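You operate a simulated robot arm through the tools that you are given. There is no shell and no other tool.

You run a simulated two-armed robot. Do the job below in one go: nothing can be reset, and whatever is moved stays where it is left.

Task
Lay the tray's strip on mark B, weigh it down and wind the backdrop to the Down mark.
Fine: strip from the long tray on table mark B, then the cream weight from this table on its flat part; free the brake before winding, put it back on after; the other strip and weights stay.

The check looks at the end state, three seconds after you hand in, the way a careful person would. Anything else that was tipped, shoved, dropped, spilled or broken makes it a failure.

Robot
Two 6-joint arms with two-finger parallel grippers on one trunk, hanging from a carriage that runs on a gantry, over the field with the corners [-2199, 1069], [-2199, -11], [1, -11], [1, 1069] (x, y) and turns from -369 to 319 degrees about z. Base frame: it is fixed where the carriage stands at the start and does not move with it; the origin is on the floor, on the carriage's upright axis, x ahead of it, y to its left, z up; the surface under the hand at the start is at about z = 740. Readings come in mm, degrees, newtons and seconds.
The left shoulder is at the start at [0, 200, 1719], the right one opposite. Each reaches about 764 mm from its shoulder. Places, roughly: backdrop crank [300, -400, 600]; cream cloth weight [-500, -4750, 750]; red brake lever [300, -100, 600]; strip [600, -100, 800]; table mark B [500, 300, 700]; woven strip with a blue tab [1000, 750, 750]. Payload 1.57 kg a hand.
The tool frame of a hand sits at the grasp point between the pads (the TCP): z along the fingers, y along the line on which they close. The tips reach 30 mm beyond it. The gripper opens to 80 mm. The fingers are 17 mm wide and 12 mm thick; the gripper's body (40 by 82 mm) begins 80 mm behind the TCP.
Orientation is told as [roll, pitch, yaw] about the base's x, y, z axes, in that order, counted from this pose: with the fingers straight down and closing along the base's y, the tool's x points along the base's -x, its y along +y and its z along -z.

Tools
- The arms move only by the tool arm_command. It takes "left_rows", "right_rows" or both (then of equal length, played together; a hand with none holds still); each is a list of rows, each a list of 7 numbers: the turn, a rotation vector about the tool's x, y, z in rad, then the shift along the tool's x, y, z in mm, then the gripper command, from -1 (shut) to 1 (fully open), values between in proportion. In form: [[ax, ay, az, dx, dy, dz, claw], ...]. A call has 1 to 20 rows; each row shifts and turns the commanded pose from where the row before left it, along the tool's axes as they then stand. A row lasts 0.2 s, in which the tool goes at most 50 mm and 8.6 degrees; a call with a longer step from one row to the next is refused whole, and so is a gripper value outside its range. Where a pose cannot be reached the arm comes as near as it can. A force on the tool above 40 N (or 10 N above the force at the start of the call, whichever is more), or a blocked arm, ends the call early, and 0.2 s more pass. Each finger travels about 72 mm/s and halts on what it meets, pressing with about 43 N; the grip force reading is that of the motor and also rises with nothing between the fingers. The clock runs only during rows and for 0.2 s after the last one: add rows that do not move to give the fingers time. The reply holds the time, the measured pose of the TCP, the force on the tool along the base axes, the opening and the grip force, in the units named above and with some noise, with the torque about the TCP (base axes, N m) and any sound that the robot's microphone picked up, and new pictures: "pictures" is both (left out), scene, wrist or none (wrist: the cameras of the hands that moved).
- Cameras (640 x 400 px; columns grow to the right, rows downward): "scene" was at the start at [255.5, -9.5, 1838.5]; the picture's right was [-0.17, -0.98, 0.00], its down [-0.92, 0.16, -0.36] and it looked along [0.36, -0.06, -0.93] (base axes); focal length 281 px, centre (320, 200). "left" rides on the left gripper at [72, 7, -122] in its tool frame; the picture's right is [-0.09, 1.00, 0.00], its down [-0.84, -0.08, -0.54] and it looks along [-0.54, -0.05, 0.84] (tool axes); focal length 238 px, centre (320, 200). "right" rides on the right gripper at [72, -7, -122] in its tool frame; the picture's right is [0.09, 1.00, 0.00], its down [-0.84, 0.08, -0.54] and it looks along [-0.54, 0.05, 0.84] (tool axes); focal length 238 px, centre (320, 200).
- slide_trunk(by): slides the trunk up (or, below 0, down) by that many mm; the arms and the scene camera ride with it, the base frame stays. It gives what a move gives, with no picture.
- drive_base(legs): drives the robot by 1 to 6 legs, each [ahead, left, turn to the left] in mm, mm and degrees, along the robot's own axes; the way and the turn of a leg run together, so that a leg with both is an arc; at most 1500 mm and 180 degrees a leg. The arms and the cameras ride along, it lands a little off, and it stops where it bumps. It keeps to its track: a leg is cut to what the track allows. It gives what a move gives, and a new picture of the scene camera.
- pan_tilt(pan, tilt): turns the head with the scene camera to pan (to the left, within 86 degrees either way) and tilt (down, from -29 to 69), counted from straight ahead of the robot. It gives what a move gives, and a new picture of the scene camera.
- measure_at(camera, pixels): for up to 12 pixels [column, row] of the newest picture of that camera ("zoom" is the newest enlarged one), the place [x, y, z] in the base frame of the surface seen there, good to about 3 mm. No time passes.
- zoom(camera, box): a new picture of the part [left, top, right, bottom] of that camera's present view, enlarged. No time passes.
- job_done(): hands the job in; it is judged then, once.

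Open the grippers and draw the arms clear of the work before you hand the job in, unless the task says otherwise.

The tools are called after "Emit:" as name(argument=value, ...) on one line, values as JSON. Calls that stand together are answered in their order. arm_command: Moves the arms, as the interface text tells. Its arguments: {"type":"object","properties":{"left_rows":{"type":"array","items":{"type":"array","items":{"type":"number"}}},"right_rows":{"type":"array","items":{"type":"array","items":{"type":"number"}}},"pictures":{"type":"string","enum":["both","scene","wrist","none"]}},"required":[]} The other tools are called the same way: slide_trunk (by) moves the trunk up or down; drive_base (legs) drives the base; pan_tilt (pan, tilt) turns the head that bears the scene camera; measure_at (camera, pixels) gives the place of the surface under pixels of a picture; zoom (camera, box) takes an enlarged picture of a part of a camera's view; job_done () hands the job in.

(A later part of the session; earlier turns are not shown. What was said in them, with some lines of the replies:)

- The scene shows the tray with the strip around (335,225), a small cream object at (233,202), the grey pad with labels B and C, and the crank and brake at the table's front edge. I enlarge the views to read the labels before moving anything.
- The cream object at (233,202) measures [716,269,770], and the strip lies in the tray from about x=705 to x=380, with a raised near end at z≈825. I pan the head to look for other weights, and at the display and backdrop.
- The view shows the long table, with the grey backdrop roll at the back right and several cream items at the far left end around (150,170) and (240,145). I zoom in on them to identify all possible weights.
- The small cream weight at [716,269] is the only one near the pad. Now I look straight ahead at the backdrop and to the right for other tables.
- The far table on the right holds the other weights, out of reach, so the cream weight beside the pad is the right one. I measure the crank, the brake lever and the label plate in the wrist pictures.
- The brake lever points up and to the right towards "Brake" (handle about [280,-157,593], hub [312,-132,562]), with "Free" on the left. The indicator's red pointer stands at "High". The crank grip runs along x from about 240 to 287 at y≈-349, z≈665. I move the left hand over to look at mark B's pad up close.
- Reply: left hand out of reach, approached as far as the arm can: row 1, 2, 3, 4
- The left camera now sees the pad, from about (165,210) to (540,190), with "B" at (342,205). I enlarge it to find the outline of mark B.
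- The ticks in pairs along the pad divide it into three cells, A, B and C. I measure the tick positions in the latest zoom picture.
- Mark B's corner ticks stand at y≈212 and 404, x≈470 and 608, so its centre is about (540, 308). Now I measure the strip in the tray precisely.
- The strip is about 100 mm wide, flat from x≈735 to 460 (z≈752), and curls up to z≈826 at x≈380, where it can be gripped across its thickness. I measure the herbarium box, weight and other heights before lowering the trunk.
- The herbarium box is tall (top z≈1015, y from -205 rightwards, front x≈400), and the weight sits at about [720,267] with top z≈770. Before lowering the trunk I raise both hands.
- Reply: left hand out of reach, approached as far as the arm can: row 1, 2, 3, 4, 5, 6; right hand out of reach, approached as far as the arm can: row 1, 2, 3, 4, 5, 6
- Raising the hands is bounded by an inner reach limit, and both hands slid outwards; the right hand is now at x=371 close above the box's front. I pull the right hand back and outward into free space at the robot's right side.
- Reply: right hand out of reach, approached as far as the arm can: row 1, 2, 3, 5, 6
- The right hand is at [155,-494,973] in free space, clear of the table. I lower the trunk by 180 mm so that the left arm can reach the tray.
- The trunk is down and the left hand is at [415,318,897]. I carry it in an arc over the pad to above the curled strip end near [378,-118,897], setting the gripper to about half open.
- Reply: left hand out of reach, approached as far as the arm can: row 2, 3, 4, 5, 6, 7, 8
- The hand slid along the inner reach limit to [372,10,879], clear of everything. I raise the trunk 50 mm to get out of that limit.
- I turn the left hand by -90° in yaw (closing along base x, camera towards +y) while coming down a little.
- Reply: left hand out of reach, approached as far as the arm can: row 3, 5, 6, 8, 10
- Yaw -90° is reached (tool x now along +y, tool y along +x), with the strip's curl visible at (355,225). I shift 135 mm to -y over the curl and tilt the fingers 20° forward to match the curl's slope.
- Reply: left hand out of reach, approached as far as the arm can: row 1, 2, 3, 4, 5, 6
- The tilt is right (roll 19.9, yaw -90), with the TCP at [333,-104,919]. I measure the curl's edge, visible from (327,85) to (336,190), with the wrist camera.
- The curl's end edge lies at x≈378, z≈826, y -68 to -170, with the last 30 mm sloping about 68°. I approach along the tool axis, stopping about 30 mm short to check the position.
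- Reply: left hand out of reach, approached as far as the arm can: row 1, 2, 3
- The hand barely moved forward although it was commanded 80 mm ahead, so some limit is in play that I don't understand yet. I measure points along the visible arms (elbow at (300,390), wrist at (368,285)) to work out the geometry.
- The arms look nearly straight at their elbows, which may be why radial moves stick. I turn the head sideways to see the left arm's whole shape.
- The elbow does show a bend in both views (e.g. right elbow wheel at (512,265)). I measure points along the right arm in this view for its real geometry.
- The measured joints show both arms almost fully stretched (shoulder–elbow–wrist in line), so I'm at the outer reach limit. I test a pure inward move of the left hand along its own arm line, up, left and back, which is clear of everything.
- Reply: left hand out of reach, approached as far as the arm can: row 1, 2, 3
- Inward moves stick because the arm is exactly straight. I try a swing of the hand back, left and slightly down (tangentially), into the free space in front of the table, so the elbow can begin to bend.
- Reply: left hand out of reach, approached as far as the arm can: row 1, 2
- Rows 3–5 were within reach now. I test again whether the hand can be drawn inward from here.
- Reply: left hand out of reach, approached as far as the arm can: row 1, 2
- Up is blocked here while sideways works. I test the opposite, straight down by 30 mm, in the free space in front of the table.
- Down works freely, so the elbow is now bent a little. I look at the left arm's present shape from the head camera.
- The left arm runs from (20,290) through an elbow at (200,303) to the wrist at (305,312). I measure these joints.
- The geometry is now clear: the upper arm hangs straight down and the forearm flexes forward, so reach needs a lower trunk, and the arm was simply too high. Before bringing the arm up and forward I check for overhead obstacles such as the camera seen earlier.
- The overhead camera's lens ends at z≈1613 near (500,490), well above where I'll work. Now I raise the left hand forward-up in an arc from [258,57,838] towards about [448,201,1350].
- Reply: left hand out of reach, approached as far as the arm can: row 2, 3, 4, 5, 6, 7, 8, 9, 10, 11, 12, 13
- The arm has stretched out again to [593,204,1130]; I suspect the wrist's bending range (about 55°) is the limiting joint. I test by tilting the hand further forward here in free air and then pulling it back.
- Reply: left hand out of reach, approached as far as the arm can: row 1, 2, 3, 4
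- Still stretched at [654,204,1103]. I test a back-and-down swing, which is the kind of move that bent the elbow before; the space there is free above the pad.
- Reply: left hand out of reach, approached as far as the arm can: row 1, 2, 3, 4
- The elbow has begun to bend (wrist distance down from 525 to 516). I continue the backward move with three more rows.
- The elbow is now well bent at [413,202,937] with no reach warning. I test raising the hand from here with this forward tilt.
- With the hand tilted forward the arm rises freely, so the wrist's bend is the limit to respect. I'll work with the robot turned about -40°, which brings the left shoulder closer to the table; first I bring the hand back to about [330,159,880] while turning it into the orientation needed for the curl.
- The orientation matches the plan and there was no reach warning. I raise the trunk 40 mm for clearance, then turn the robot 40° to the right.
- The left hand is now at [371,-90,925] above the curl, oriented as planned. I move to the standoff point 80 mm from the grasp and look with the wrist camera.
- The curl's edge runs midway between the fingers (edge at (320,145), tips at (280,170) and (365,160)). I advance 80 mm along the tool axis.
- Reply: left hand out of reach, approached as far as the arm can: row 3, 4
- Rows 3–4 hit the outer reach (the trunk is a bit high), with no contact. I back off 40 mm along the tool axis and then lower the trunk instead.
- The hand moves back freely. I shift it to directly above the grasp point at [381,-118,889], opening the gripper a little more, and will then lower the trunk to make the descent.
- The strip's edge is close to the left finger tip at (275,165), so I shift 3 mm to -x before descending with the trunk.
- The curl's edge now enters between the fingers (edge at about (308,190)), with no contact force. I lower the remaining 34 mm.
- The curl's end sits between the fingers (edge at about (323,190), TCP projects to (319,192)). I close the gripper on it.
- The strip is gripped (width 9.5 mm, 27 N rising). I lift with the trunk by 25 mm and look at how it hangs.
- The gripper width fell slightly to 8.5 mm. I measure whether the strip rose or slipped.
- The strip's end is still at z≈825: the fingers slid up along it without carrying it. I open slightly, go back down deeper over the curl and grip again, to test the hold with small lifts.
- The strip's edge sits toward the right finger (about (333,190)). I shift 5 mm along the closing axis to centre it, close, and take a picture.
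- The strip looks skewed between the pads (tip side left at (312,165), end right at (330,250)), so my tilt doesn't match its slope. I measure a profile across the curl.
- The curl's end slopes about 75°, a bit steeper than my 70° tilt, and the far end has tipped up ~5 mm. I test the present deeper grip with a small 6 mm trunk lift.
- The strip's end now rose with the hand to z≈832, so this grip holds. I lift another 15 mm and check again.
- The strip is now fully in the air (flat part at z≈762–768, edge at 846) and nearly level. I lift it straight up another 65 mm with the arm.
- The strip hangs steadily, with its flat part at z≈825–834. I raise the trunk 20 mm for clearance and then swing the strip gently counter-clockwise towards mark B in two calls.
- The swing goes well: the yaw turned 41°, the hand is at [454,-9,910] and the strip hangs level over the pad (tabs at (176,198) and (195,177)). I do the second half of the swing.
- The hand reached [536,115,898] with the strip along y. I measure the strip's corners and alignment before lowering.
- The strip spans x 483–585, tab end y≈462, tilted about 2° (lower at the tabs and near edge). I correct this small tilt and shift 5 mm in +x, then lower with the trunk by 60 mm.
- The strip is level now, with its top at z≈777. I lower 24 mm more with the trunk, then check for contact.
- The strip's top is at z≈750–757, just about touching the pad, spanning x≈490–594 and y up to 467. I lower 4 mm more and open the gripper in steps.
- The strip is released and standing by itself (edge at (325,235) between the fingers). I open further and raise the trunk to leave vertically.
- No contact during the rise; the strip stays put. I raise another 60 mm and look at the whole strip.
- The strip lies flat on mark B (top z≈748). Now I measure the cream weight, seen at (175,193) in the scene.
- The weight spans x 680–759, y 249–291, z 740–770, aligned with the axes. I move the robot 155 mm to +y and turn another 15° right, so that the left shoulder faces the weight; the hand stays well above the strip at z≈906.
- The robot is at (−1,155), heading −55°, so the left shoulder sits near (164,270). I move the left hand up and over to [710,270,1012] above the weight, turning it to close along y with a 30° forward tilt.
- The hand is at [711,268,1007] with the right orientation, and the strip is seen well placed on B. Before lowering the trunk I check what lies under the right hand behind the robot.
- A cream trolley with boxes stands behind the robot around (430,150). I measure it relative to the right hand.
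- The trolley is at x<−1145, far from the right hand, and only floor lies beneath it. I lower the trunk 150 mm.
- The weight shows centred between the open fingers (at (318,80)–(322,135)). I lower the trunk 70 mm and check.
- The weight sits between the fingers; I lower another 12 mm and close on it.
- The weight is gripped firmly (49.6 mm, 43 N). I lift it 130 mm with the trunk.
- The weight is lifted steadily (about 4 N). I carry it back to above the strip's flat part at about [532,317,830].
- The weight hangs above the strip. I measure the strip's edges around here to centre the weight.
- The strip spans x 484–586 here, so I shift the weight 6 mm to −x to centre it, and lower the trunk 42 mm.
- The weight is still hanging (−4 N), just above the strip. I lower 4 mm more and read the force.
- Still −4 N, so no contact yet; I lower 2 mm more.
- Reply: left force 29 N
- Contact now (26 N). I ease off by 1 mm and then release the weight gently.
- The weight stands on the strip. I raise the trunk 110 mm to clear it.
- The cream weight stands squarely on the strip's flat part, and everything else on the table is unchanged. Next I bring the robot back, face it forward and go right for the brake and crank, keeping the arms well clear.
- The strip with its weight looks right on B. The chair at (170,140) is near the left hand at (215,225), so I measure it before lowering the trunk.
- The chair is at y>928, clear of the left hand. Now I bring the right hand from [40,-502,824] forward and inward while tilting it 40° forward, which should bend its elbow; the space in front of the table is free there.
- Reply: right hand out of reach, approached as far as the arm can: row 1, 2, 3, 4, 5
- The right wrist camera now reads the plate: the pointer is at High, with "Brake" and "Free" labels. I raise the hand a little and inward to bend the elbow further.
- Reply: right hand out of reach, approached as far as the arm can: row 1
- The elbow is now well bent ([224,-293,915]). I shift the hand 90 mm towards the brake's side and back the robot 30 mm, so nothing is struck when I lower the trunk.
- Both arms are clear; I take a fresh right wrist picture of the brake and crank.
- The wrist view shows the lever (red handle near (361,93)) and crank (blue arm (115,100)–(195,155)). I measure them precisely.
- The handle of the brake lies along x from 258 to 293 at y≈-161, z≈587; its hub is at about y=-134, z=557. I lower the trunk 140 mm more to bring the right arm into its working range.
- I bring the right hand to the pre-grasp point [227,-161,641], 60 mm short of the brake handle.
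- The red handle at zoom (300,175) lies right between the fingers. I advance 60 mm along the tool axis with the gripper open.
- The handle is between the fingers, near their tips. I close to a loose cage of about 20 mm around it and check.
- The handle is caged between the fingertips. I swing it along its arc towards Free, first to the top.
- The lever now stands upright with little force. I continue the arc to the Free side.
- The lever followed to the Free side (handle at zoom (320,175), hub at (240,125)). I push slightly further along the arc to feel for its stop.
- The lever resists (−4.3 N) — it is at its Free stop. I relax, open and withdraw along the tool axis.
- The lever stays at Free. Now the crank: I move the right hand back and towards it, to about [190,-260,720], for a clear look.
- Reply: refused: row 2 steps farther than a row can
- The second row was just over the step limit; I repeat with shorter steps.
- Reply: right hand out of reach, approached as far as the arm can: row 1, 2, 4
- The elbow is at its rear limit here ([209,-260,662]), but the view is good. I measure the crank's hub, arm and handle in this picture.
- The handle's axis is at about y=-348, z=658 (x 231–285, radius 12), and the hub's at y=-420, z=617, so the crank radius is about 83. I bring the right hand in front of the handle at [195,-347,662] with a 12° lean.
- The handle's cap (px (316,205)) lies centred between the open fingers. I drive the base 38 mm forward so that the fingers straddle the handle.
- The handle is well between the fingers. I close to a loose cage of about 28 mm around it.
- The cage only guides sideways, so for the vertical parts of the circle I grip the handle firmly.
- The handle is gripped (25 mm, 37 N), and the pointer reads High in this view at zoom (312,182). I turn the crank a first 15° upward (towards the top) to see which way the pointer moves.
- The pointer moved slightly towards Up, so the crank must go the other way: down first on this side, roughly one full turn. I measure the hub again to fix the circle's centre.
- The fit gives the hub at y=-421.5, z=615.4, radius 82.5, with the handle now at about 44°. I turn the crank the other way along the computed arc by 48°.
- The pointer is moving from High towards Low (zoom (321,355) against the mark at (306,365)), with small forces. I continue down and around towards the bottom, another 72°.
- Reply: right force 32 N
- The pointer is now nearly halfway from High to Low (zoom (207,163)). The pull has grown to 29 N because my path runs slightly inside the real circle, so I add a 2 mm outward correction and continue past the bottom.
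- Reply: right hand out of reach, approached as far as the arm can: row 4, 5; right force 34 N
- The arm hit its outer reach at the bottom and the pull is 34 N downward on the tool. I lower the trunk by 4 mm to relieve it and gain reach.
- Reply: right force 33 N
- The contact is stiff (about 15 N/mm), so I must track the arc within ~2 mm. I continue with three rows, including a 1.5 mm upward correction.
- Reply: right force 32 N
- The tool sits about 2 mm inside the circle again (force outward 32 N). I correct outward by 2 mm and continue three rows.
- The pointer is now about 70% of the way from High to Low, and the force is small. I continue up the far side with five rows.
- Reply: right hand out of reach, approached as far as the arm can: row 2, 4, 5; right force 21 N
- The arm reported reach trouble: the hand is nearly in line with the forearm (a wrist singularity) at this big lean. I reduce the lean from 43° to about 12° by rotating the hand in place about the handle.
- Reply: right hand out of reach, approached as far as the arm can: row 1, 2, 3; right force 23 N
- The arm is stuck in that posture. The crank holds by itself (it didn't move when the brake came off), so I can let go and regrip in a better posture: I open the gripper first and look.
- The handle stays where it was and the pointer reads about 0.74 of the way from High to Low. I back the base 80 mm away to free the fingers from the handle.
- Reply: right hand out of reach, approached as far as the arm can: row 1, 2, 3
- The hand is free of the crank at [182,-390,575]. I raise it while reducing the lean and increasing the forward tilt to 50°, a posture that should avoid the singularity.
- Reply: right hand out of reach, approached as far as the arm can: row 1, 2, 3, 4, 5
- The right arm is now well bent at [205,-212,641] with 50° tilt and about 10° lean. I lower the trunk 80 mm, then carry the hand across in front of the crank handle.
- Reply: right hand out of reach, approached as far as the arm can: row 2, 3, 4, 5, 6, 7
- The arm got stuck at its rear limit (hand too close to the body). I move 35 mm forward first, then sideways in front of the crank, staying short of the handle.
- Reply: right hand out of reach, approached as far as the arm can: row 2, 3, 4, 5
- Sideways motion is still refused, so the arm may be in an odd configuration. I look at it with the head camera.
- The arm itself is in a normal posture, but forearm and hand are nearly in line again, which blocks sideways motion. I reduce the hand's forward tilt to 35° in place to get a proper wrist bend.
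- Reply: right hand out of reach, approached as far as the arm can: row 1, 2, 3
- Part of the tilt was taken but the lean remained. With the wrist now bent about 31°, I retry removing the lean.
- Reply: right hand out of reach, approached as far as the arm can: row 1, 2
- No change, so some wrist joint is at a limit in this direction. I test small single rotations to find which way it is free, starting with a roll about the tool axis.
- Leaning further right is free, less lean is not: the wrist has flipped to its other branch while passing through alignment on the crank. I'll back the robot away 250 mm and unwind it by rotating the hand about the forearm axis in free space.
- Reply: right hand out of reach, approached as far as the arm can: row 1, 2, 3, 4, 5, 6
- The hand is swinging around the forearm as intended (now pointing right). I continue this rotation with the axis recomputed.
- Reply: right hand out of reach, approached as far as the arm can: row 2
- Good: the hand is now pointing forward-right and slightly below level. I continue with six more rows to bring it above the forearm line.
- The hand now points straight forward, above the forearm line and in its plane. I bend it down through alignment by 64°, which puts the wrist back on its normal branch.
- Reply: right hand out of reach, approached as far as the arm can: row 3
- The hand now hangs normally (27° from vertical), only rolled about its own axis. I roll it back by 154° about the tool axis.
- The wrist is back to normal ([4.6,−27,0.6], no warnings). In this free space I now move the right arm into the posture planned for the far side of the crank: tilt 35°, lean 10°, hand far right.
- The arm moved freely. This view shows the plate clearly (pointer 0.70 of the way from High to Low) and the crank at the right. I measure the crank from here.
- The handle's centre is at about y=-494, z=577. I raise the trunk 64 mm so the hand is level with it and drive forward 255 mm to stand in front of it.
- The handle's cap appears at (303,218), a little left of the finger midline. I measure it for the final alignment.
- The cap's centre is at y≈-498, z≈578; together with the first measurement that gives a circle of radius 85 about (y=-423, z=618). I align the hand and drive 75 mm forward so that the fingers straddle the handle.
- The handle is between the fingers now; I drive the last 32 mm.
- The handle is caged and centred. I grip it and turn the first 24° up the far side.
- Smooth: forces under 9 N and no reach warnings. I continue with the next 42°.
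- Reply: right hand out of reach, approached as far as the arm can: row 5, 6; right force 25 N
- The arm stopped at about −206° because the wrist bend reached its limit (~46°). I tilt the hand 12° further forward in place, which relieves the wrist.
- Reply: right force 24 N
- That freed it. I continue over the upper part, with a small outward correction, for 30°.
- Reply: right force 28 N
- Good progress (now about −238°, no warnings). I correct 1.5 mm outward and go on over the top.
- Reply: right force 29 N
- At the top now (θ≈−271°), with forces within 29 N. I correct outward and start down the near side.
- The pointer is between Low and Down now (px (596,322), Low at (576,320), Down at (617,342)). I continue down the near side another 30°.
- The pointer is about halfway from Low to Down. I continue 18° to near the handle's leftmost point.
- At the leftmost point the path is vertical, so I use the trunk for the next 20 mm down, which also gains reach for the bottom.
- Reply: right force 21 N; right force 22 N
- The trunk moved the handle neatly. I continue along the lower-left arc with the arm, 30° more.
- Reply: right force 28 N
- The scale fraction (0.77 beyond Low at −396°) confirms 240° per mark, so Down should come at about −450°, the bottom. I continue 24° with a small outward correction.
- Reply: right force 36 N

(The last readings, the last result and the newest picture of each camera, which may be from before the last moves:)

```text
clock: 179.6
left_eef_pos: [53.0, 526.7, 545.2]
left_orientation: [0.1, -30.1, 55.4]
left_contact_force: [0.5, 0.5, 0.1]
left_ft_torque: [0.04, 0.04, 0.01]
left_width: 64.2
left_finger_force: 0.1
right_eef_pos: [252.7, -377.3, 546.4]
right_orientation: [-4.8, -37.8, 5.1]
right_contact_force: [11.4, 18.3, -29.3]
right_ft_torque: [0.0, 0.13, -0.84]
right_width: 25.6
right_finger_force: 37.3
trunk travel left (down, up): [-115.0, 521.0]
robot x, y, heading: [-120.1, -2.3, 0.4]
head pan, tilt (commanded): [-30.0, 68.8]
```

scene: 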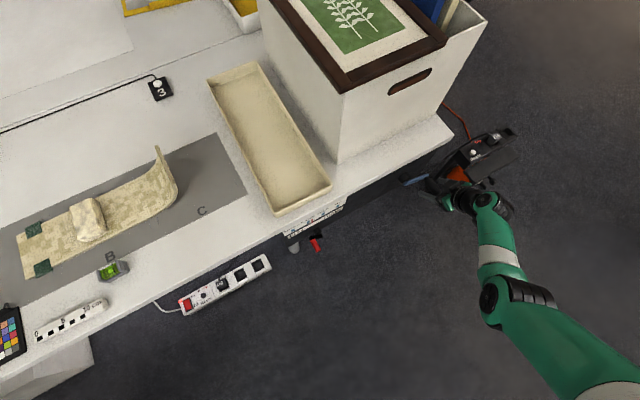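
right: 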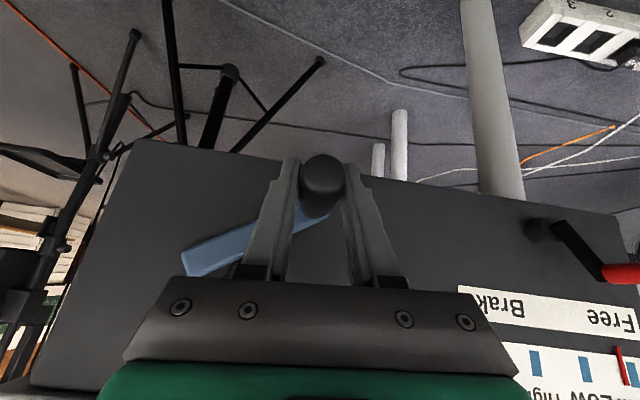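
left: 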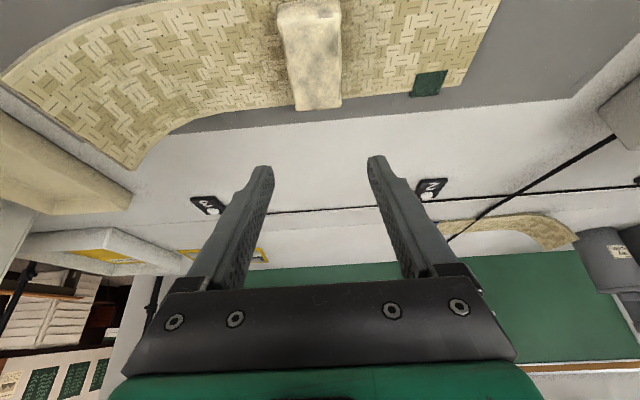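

Force is 35 N because I'm again ~2 mm inside the circle. I correct outward and advance 18° more.

Emit:
arm_command(right_rows=[[0, 0, 0, 3.83, -6.5, 4.9, -1], [0, 0, 0, 2.3, -8.1, 2.95, -1], [0, 0, 0, 1.75, -8.4, 2.25, -1]], pictures="none")

Emit:
zoom(camera="scene", box=[260, 170, 420, 270])

```text
clock: 180.4
left_eef_pos: [52.7, 521.1, 544.7]
left_orientation: [0.2, -30.2, 55.3]
left_contact_force: [-0.4, 0.6, -1.2]
left_ft_torque: [0.0, -0.02, 0.0]
left_width: 64.0
left_finger_force: 0.1
right_eef_pos: [251.5, -406.1, 535.8]
right_orientation: [-5.1, -37.8, 5.4]
right_contact_force: [5.6, 7.2, -30.3]
right_ft_torque: [0.04, 0.19, -0.82]
right_width: 25.4
right_finger_force: 36.7
trunk travel left (down, up): [-115.0, 521.0]
robot x, y, heading: [-123.6, -5.3, 0.4]
head pan, tilt (commanded): [-30.0, 68.8]
```

```text
4.00 times, centred on (340, 220) of scene
```

zoom: 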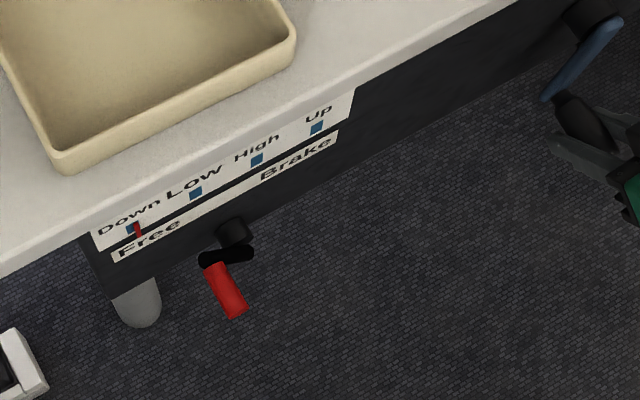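

The pointer is almost on Down (zoom (138,229) versus the mark at (132,229)); about 11° remain. I turn the last part in two rows.

Emit:
arm_command(right_rows=[[0, 0, 0, 1.83, -8.08, 2.34, -1], [0, 0, 0, 0.41, -8.22, 0.53, -1]], pictures="scene")

Emit:
zoom(camera="scene", box=[270, 190, 350, 250])

```text
clock: 181.0
left_eef_pos: [50.4, 523.5, 545.5]
left_orientation: [0.2, -30.1, 55.1]
left_contact_force: [0.2, 0.0, -0.4]
left_ft_torque: [0.01, 0.0, 0.02]
left_width: 63.9
left_finger_force: 0.1
right_eef_pos: [251.7, -421.8, 534.7]
right_orientation: [-5.1, -38.0, 5.4]
right_contact_force: [-4.1, 14.5, -5.2]
right_ft_torque: [0.09, 0.4, -0.77]
right_width: 25.6
right_finger_force: 36.6
trunk travel left (down, up): [-115.0, 521.0]
robot x, y, heading: [-122.6, -5.0, 0.6]
head pan, tilt (commanded): [-30.0, 68.8]
```

scene: 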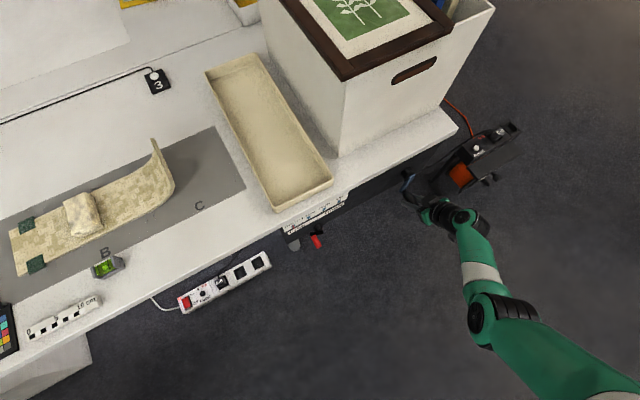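

```text
6.67 times, centred on (310, 220) of scene
```

zoom: 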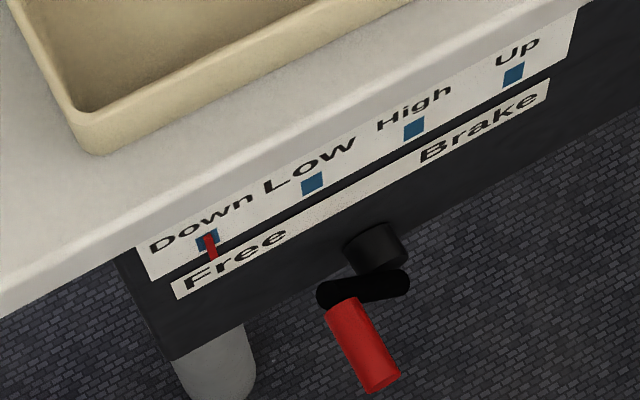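

The pointer now coincides with the Down mark (zoom (210,245) versus (208,240)). I measure both positions to confirm.

Emit:
measure_at(camera="zoom", pixels=[[210, 245], [212, 255], [200, 242], [216, 235], [304, 186], [320, 180], [406, 133], [422, 125], [208, 238]])

```text
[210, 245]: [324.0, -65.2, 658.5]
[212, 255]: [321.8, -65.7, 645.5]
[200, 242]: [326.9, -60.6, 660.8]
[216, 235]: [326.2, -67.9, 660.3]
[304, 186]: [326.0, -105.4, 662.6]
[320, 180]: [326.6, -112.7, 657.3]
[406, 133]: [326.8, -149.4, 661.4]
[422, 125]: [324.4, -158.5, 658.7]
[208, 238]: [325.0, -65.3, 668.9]
```

Pointer y≈−65.4 against the Down mark's centre at about −64.3: within about a millimetre. I check with the wrist camera before letting go.

Emit:
arm_command(right_rows=[[0, 0, 0, 0, 0, 0, -1]], pictures="wrist")

Emit:
zoom(camera="right", box=[480, 240, 640, 400])

```text
clock: 181.4
left_eef_pos: [49.1, 523.5, 544.8]
left_orientation: [0.1, -30.1, 55.3]
left_contact_force: [0.0, -0.6, 0.5]
left_ft_torque: [-0.03, -0.02, -0.01]
left_width: 63.9
left_finger_force: 0.0
right_eef_pos: [253.0, -421.0, 535.4]
right_orientation: [-5.1, -38.0, 5.4]
right_contact_force: [-8.5, 16.4, 7.1]
right_ft_torque: [0.06, 0.13, -0.67]
right_width: 25.3
right_finger_force: 36.7
trunk travel left (down, up): [-115.0, 521.0]
robot x, y, heading: [-119.1, -10.2, 0.4]
head pan, tilt (commanded): [-30.0, 68.8]
```

right: 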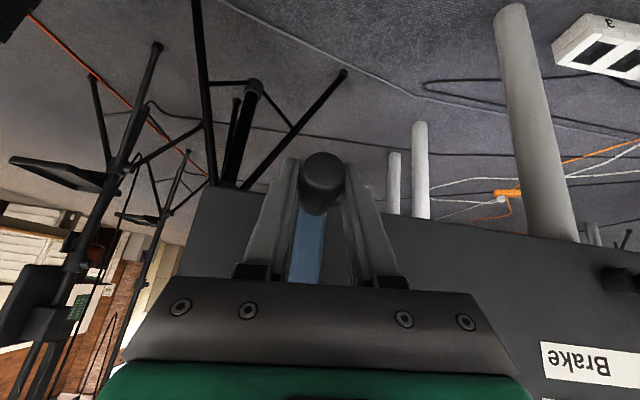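

```text
2.50 times, centred on (560, 320) of right
```

zoom: 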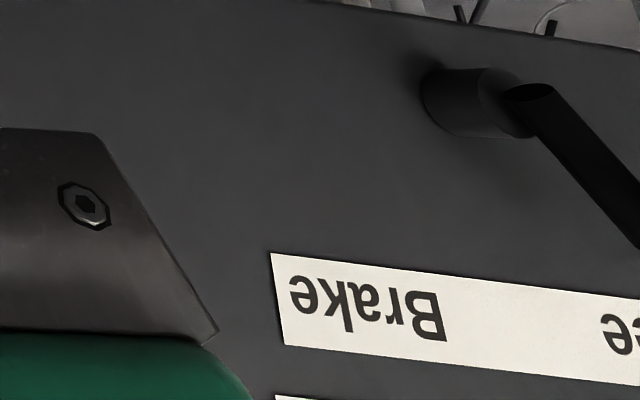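

A quick estimate says the pointer is 1.4 mm (about 7° of crank) short of the mark's exact centre. I nudge the crank another 5°.

Emit:
arm_command(right_rows=[[0, 0, 0, 0.1, -3.7, 0.1, -1], [0, 0, 0, 0.0, -3.8, 0.0, -1], [0, 0, 0, 0, 0, 0, -1]], pictures="scene")

Emit:
zoom(camera="scene", box=[270, 190, 350, 250])

Emit:
measure_at(camera="zoom", pixels=[[208, 246], [209, 252], [207, 258], [205, 250], [212, 250], [198, 243], [216, 235]])

```text
clock: 181.9
left_eef_pos: [49.1, 523.2, 545.1]
left_orientation: [0.1, -29.9, 55.3]
left_contact_force: [-0.8, 0.4, 0.1]
left_ft_torque: [-0.02, -0.01, -0.02]
left_width: 63.9
left_finger_force: 0.0
right_eef_pos: [251.2, -422.0, 533.7]
right_orientation: [-4.4, -38.1, 5.1]
right_contact_force: [-12.0, 20.8, 25.7]
right_ft_torque: [0.08, 0.24, -0.61]
right_width: 25.8
right_finger_force: 37.3
trunk travel left (down, up): [-115.0, 521.0]
robot x, y, heading: [-118.8, -5.7, 0.3]
head pan, tilt (commanded): [-30.0, 68.8]
stopped in row 2 (right hand): the force on the tool passed its limit at 41 N (the readings are from after the stop); the commanded pose is now the measured one
```

scene: 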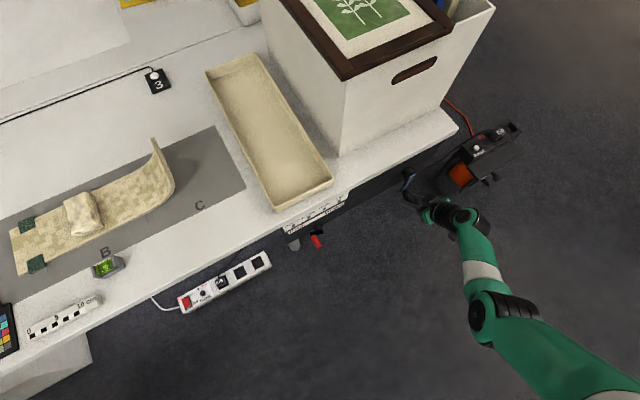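

```text
6.67 times, centred on (310, 220) of scene
```

zoom: 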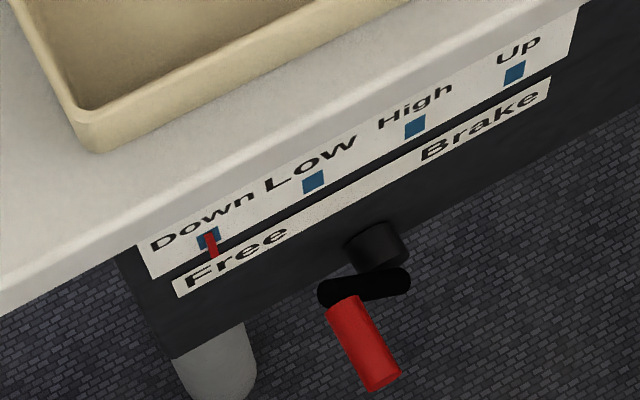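

```text
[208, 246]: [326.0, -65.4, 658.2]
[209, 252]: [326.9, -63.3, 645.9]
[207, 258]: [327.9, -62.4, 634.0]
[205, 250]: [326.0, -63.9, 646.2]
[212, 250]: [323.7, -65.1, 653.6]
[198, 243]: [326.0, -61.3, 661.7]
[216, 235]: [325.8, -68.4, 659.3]
```

The crank hit its end stop (41 N), so the backdrop is fully at Down. I open the gripper and back the base off the handle.

Emit:
arm_command(right_rows=[[0, 0, 0, 0, 0, 0, -0.3], [0, 0, 0, 0, 0, 0, 0.1], [0, 0, 0, 0, 0, 0, 0.5], [0, 0, 0, 0, 0, 0, 0.5]], pictures="wrist")

Emit:
drive_base(legs=[[-80, 0, 0]])

Emit:
zoom(camera="scene", box=[250, 130, 450, 270])

```text
clock: 182.9
left_eef_pos: [52.1, 518.5, 543.2]
left_orientation: [0.1, -30.0, 55.5]
left_contact_force: [-0.1, 0.5, -1.1]
left_ft_torque: [-0.02, -0.02, 0.0]
left_width: 64.4
left_finger_force: 0.1
right_eef_pos: [254.3, -430.3, 535.4]
right_orientation: [-5.1, -38.2, 5.4]
right_contact_force: [0.6, 0.5, -0.5]
right_ft_torque: [0.0, 0.02, -0.02]
right_width: 60.0
right_finger_force: 0.0
trunk travel left (down, up): [-115.0, 521.0]
robot x, y, heading: [-118.9, -8.3, 0.4]
head pan, tilt (commanded): [-30.0, 68.8]
```

right: 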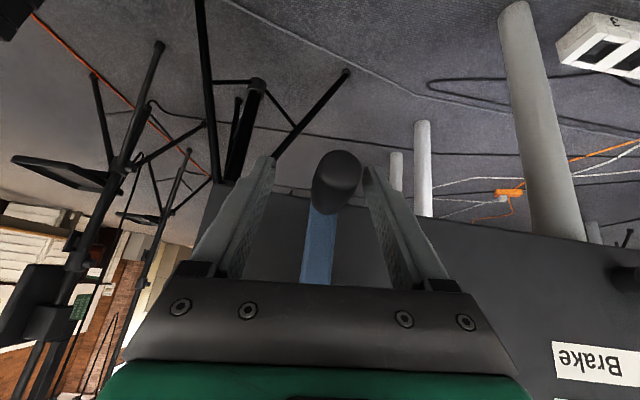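

```text
clock: 183.9
left_eef_pos: [-29.4, 517.9, 544.1]
left_orientation: [0.0, -30.0, 55.4]
left_contact_force: [-0.1, 0.0, -0.3]
left_ft_torque: [-0.02, -0.04, -0.02]
left_width: 64.0
left_finger_force: 0.0
right_eef_pos: [173.6, -429.9, 536.3]
right_orientation: [-5.2, -38.0, 5.5]
right_contact_force: [0.3, 0.0, 0.0]
right_ft_torque: [-0.01, -0.04, -0.01]
right_width: 60.2
right_finger_force: 0.0
trunk travel left (down, up): [-115.0, 521.0]
robot x, y, heading: [-201.8, -3.3, 0.5]
head pan, tilt (commanded): [-30.0, 68.8]
```

scene: 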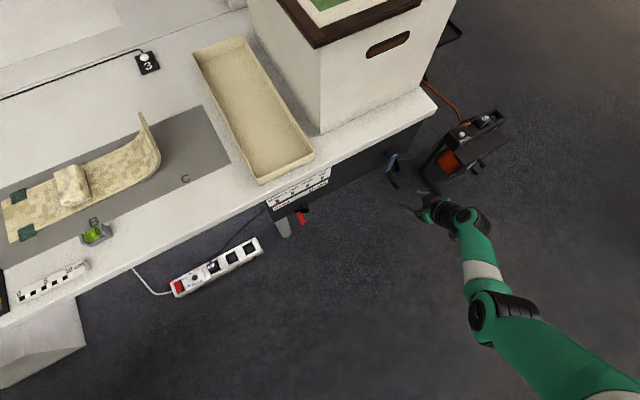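

```text
2.86 times, centred on (350, 200) of scene
```

zoom: 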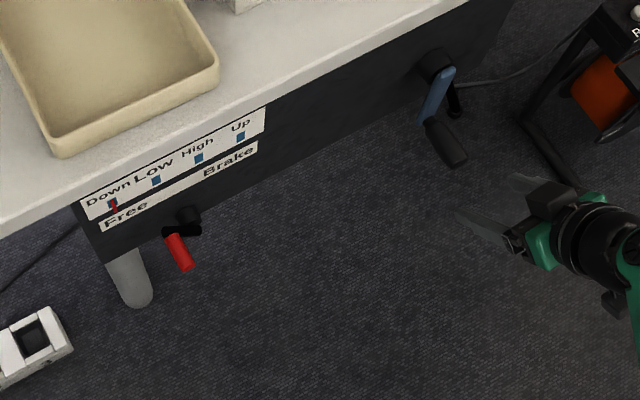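

The crank stands at the bottom with the pointer on Down. Now the brake: I carry the right hand across, staying in front of everything, to [185,-103,595] facing the lever handle.

Emit:
arm_command(right_rows=[[0, 0, 0, -8.8, 40.3, -6.2, 0.2], [0, 0, 0, -8.8, 40.3, -6.2, 0.2], [0, 0, 0, -8.8, 40.3, -6.2, 0.2], [0, 0, 0, -8.8, 40.3, -6.2, 0.2], [0, 0, 0, -8.8, 40.3, -6.2, 0.2], [0, 0, 0, -8.8, 40.3, -6.2, 0.2], [0, 0, 0, -8.8, 40.3, -6.2, 0.2], [0, 0, 0, -8.8, 40.3, -6.2, 0.2]], pictures="wrist")

Emit:
zoom(camera="right", box=[220, 100, 460, 300])

```text
clock: 185.7
left_eef_pos: [-27.5, 518.6, 543.9]
left_orientation: [0.0, -30.0, 55.4]
left_contact_force: [-0.8, -1.0, -1.3]
left_ft_torque: [-0.02, 0.0, 0.04]
left_width: 64.0
left_finger_force: 0.1
right_eef_pos: [186.8, -99.1, 596.7]
right_orientation: [-5.0, -38.2, 5.4]
right_contact_force: [-0.1, 0.6, -0.3]
right_ft_torque: [0.01, -0.01, -0.01]
right_width: 48.0
right_finger_force: 0.1
trunk travel left (down, up): [-115.0, 521.0]
robot x, y, heading: [-198.5, -4.6, 0.6]
head pan, tilt (commanded): [-30.0, 68.8]
```

right: 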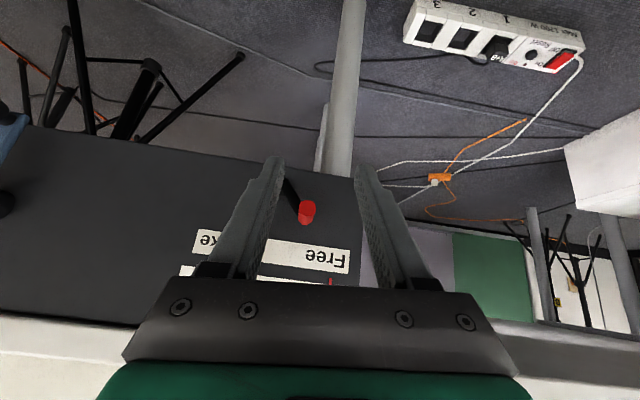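

```text
2.00 times, centred on (340, 200) of right
```

zoom: 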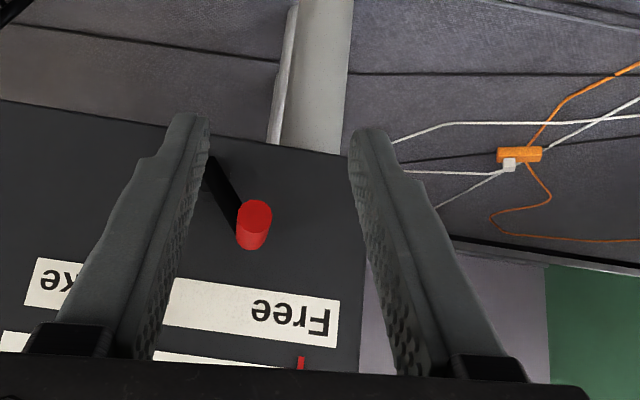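

I'm in front of the lever; its red handle shows at (307,212). I measure it.

Emit:
measure_at(camera="right", pixels=[[307, 209], [303, 211], [312, 208], [307, 220], [296, 205], [292, 195]])

```text
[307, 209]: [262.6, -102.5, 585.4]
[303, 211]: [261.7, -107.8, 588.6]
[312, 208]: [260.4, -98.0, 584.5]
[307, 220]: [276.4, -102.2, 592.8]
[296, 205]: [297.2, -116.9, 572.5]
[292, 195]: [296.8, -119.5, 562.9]
```

The handle's centre is at y≈-103, z≈586. I move 77 mm forward so that the fingers straddle it.

Emit:
arm_command(right_rows=[[0, 0, 0, -19.4, -2.2, 16.7, 0.2], [0, 0, 0, -19.4, -2.2, 16.7, 0.2], [0, 0, 0, -19.4, -2.2, 16.7, 0.2]], pictures="wrist")

Emit:
zoom(camera="right", box=[220, 80, 460, 280])

```text
clock: 186.5
left_eef_pos: [-26.9, 519.1, 543.8]
left_orientation: [-0.1, -30.0, 55.4]
left_contact_force: [-0.4, -0.1, 0.5]
left_ft_torque: [0.01, 0.01, 0.01]
left_width: 64.2
left_finger_force: 0.0
right_eef_pos: [264.7, -105.1, 592.5]
right_orientation: [-5.1, -38.1, 5.4]
right_contact_force: [-0.6, -0.5, 0.4]
right_ft_torque: [-0.01, 0.01, 0.02]
right_width: 47.9
right_finger_force: 0.0
trunk travel left (down, up): [-115.0, 521.0]
robot x, y, heading: [-199.6, -5.9, 0.4]
head pan, tilt (commanded): [-30.0, 68.8]
```

right: 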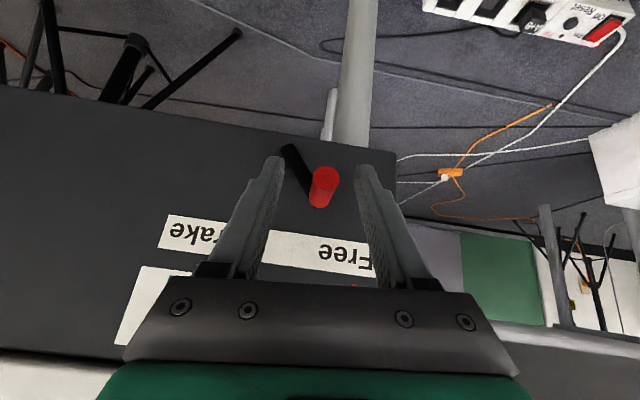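

```text
2.00 times, centred on (340, 180) of right
```

zoom: 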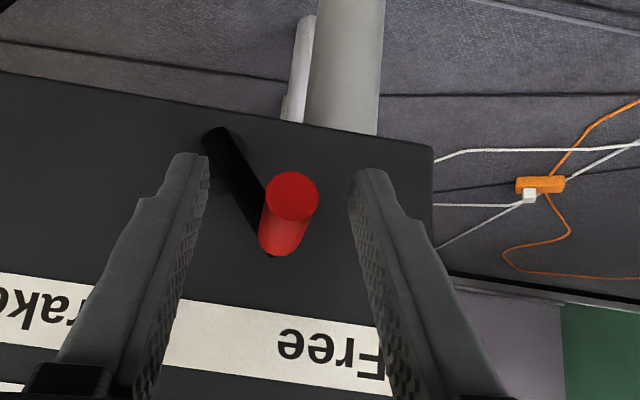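

The handle is between the fingers. I close to the loose cage and swing the lever back along its arc, first to upright.

Emit:
arm_command(right_rows=[[0, 0, 0, 0, 0, 0, -0.3], [0, 0, 0, 0, 0, 0, -0.5], [0, 0, 0, 0, 0, 0, -0.5], [0, 0, 0, -2.28, -5.36, -3.24, -0.5], [0, 0, 0, -1.72, -5.92, -2.56, -0.5], [0, 0, 0, -1.1, -6.32, -1.81, -0.5], [0, 0, 0, -0.47, -6.57, -1.02, -0.5], [0, 0, 0, 0.18, -6.67, -0.2, -0.5]], pictures="wrist")

Emit:
zoom(camera="right", box=[240, 100, 400, 280])

```text
clock: 188.3
left_eef_pos: [-28.2, 517.2, 542.8]
left_orientation: [0.0, -29.9, 55.4]
left_contact_force: [0.2, -0.1, 0.6]
left_ft_torque: [0.01, 0.01, 0.01]
left_width: 63.6
left_finger_force: 0.0
right_eef_pos: [263.2, -135.6, 605.6]
right_orientation: [-5.1, -38.0, 5.4]
right_contact_force: [-0.9, 0.5, 0.4]
right_ft_torque: [-0.02, 0.0, -0.01]
right_width: 20.2
right_finger_force: 0.1
trunk travel left (down, up): [-115.0, 521.0]
robot x, y, heading: [-199.9, -3.1, 0.6]
head pan, tilt (commanded): [-30.0, 68.8]
```

right: 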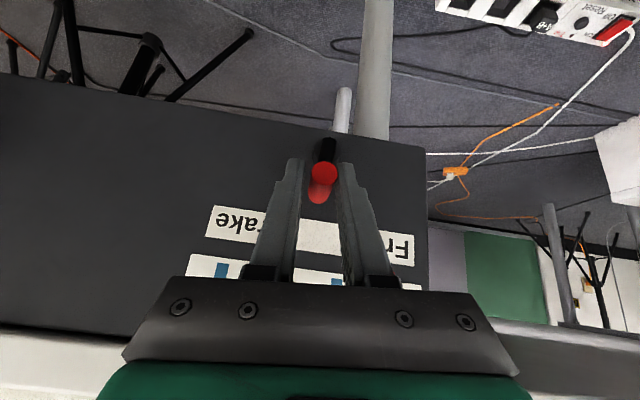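

```text
2.22 times, centred on (320, 190) of right
```

zoom: 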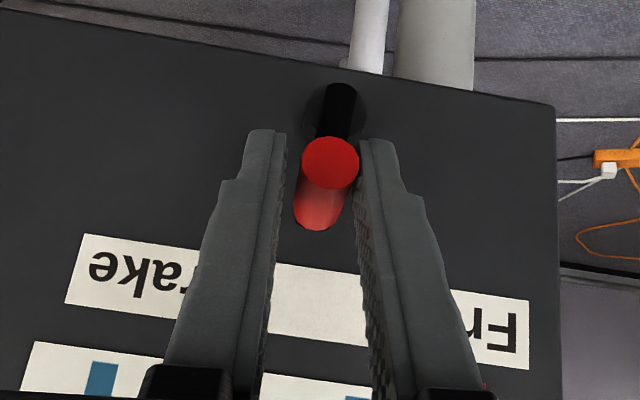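

The lever is upright again. I continue along the arc to the Brake side, with a small push at the end.

Emit:
arm_command(right_rows=[[0, 0, 0, 0.82, -6.59, 0.62, -0.5], [0, 0, 0, 1.45, -6.35, 1.42, -0.5], [0, 0, 0, 2.04, -5.96, 2.19, -0.5], [0, 0, 0, 2.58, -5.42, 2.92, -0.5], [0, 0, 0, 3.05, -4.74, 3.56, -0.5], [0, 0, 0, 1.4, -2.8, 1.6, -0.5]], pictures="wrist")

Emit:
zoom(camera="right", box=[240, 100, 400, 280])

```text
clock: 189.7
left_eef_pos: [-29.0, 521.2, 543.4]
left_orientation: [-0.1, -30.0, 55.3]
left_contact_force: [-0.3, -0.1, 1.0]
left_ft_torque: [0.0, -0.01, -0.02]
left_width: 63.9
left_finger_force: 0.1
right_eef_pos: [263.7, -165.5, 590.6]
right_orientation: [-5.0, -38.2, 5.4]
right_contact_force: [-0.9, 8.1, 2.5]
right_ft_torque: [0.08, 0.0, -0.04]
right_width: 27.1
right_finger_force: 3.8
trunk travel left (down, up): [-115.0, 521.0]
robot x, y, heading: [-196.7, -5.7, 0.4]
head pan, tilt (commanded): [-30.0, 68.8]
```

right: 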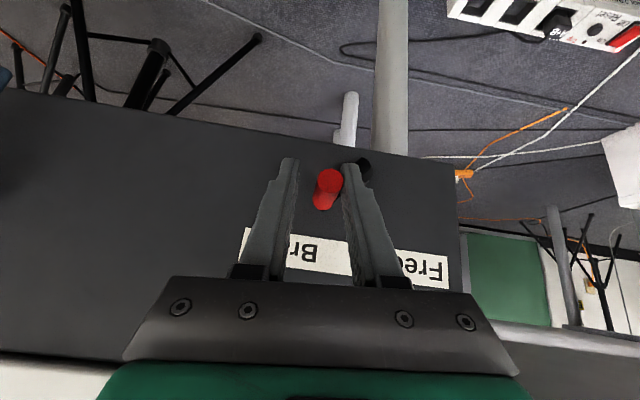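

```text
2.22 times, centred on (320, 190) of right
```

zoom: 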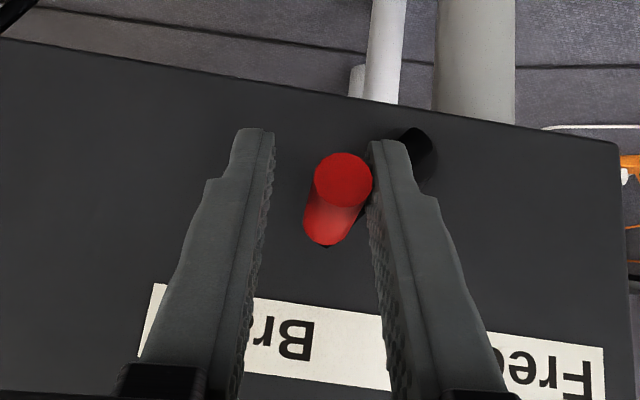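

The lever is against its Brake stop (8 N). I relax, open and withdraw straight back.

Emit:
arm_command(right_rows=[[0, 0, 0, 0, 5, 0, -0.3], [0, 0, 0, 0, 0, 0, 0.2], [0, 0, 0, 0, 0, 0, 0.2], [0, 0, 0, 19.6, 1, -15.5, 0.2], [0, 0, 0, 19.6, 1, -15.5, 0.2], [0, 0, 0, 19.6, 1, -15.5, 0.2]], pictures="wrist")

Emit:
zoom(camera="right", box=[200, 120, 460, 320])

```text
clock: 191.1
left_eef_pos: [-31.1, 517.7, 542.6]
left_orientation: [0.0, -29.9, 55.4]
left_contact_force: [-0.1, 0.8, 0.0]
left_ft_torque: [0.02, -0.02, 0.02]
left_width: 64.0
left_finger_force: 0.1
right_eef_pos: [187.9, -162.2, 591.8]
right_orientation: [-5.1, -38.0, 5.4]
right_contact_force: [0.9, -0.1, 0.1]
right_ft_torque: [0.0, 0.01, 0.02]
right_width: 48.2
right_finger_force: 0.0
trunk travel left (down, up): [-115.0, 521.0]
robot x, y, heading: [-200.4, -5.0, 0.4]
head pan, tilt (commanded): [-30.0, 68.8]
```

right: 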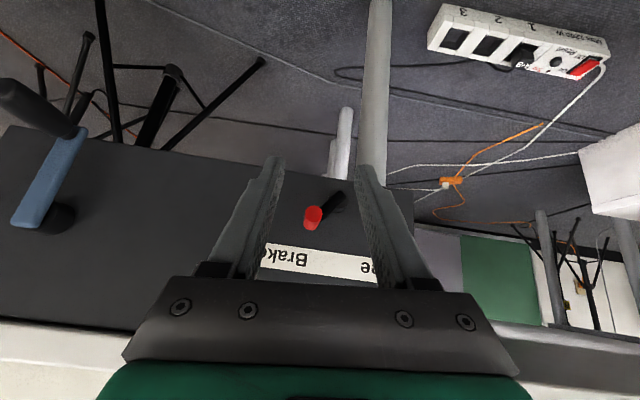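

```text
2.00 times, centred on (330, 220) of right
```

zoom: 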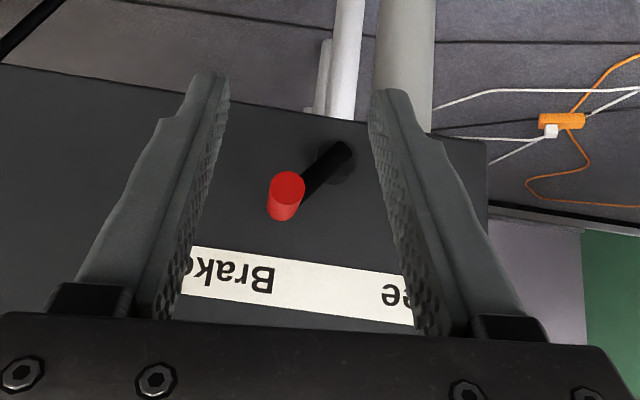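

The lever is back at Brake. I drive back 250 mm to draw the arms clear and inspect the plate and the table.

Emit:
drive_base(legs=[[-250, 0, 0]])

Emit:
zoom(camera="scene", box=[200, 60, 400, 180])

Emit:
pan_tilt(pan=15, tilt=35)

```text
clock: 192.9
left_eef_pos: [-276.2, 516.4, 543.3]
left_orientation: [0.1, -29.9, 55.4]
left_contact_force: [0.4, 0.4, 0.4]
left_ft_torque: [0.01, -0.02, -0.01]
left_width: 64.0
left_finger_force: 0.1
right_eef_pos: [-58.7, -163.2, 591.8]
right_orientation: [-5.2, -37.9, 5.4]
right_contact_force: [-0.3, 1.0, -0.1]
right_ft_torque: [0.0, 0.01, 0.01]
right_width: 48.1
right_finger_force: 0.0
trunk travel left (down, up): [-115.0, 521.0]
robot x, y, heading: [-441.7, -7.5, 0.1]
head pan, tilt (commanded): [-30.0, 68.8]
```

scene: 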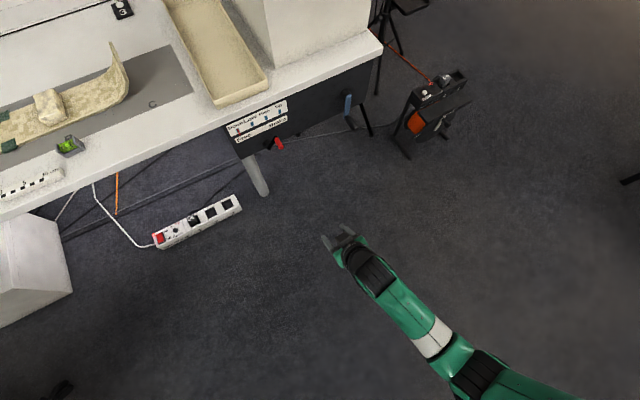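

```text
3.20 times, centred on (300, 120) of scene
```

zoom: 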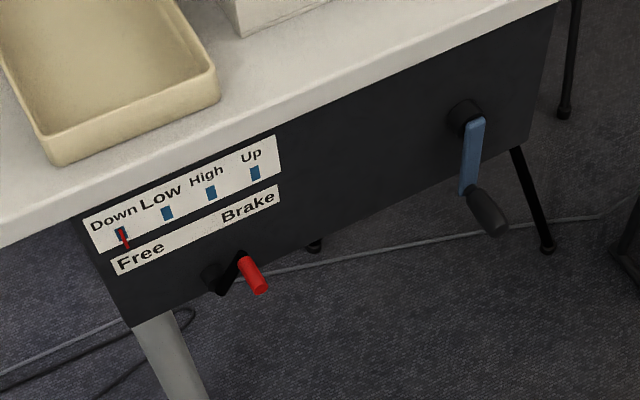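

```text
clock: 194.1
left_eef_pos: [-275.7, 517.3, 542.6]
left_orientation: [0.0, -30.0, 55.5]
left_contact_force: [-0.1, -0.7, -0.6]
left_ft_torque: [0.0, -0.01, -0.03]
left_width: 63.9
left_finger_force: 0.1
right_eef_pos: [-57.7, -161.9, 592.6]
right_orientation: [-5.2, -38.1, 5.4]
right_contact_force: [-0.4, -0.1, 0.5]
right_ft_torque: [-0.02, 0.0, 0.02]
right_width: 48.0
right_finger_force: 0.0
trunk travel left (down, up): [-115.0, 521.0]
robot x, y, heading: [-446.7, -9.6, 0.4]
head pan, tilt (commanded): [15.0, 35.0]
```

scene: 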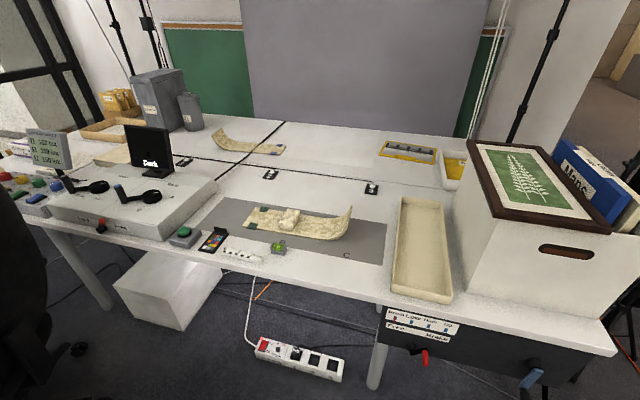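

The pointer is on Down, the lever at Brake, and the backdrop now hangs down behind the table. I make a last check of the strip and weight.

Emit:
zoom(camera="scene", box=[200, 180, 400, 280])

Emit:
measure_at(camera="scene", pixels=[[246, 226], [258, 210], [290, 220], [320, 230], [345, 222], [350, 210], [334, 238], [285, 229], [297, 212], [277, 246]])

```text
3.20 times, centred on (300, 230) of scene
```

zoom: 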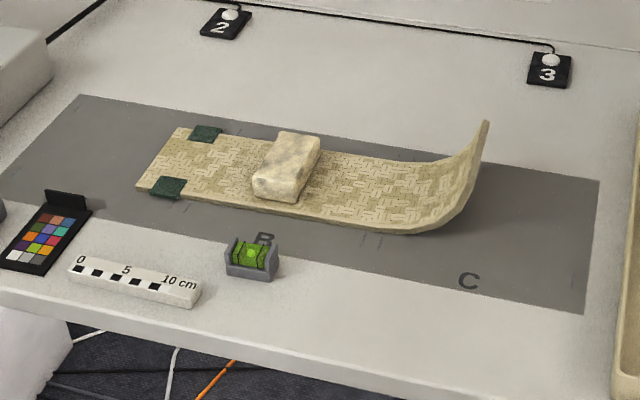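

```text
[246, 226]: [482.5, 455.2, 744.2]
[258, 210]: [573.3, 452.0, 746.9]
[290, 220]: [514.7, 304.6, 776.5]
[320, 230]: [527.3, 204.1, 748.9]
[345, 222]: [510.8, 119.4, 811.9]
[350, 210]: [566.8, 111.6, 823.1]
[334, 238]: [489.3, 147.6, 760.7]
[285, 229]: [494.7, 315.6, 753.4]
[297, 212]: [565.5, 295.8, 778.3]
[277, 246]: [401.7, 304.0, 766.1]
```

The strip lies along the pad centred on B with the weight flat on it, and everything else is untouched. I open both grippers fully, away from the work.

Emit:
arm_command(left_rows=[[0, 0, 0, 0, 0, 0, 1], [0, 0, 0, 0, 0, 0, 1], [0, 0, 0, 0, 0, 0, 1]], right_rows=[[0, 0, 0, 0, 0, 0, 1], [0, 0, 0, 0, 0, 0, 1], [0, 0, 0, 0, 0, 0, 1]], pictures="scene")

```text
clock: 194.9
left_eef_pos: [-274.6, 516.2, 544.6]
left_orientation: [0.0, -30.0, 55.4]
left_contact_force: [-0.3, -0.9, 0.6]
left_ft_torque: [-0.03, -0.01, -0.01]
left_width: 79.9
left_finger_force: 0.1
right_eef_pos: [-56.7, -164.5, 591.8]
right_orientation: [-5.1, -38.1, 5.5]
right_contact_force: [0.5, -0.6, 0.2]
right_ft_torque: [-0.01, 0.01, 0.01]
right_width: 80.3
right_finger_force: 0.1
trunk travel left (down, up): [-115.0, 521.0]
robot x, y, heading: [-443.7, -5.4, 0.1]
head pan, tilt (commanded): [15.0, 35.0]
```

scene: 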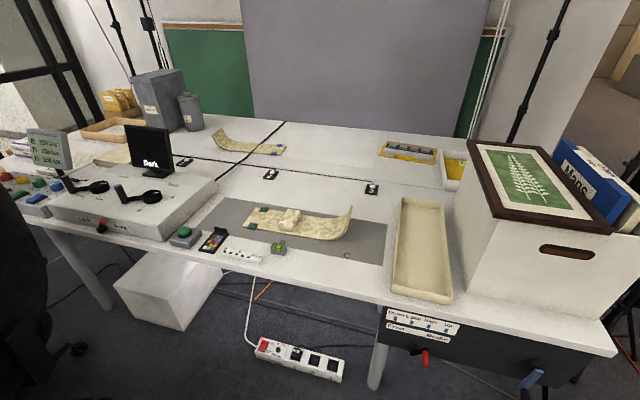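

The scene shows the strip with its weight on mark B, the backdrop down, the brake on, both grippers open and both arms clear. I hand the job in.

Emit:
job_done()

```text
The job is handed in.
```

The job is done and handed in. I don't have the checker's verdict.

- **Strip:** it lies flat along mark B, spanning about x 484–586 and y 110–465, with its curled end to the right. The middle of its whole length sits about 20 mm right of the mark's centre. The middle of its flat part sits about 20 mm left of it.
- **Weight:** I used the cream weight that stood beside the pad. It rests on the strip's flat part, close to the mark's centre.
- **Backdrop:** I freed the brake before winding. The pointer reads Down, and the crank stopped hard when I nudged it further. I had to let go once partway, when the right wrist jammed; the crank held its place.
- **Brake:** the lever is back against its Brake stop.

The other strip and the far table's weights were not touched, and nothing else looked moved in the last pictures. The arms are clear of the table with both grippers open.
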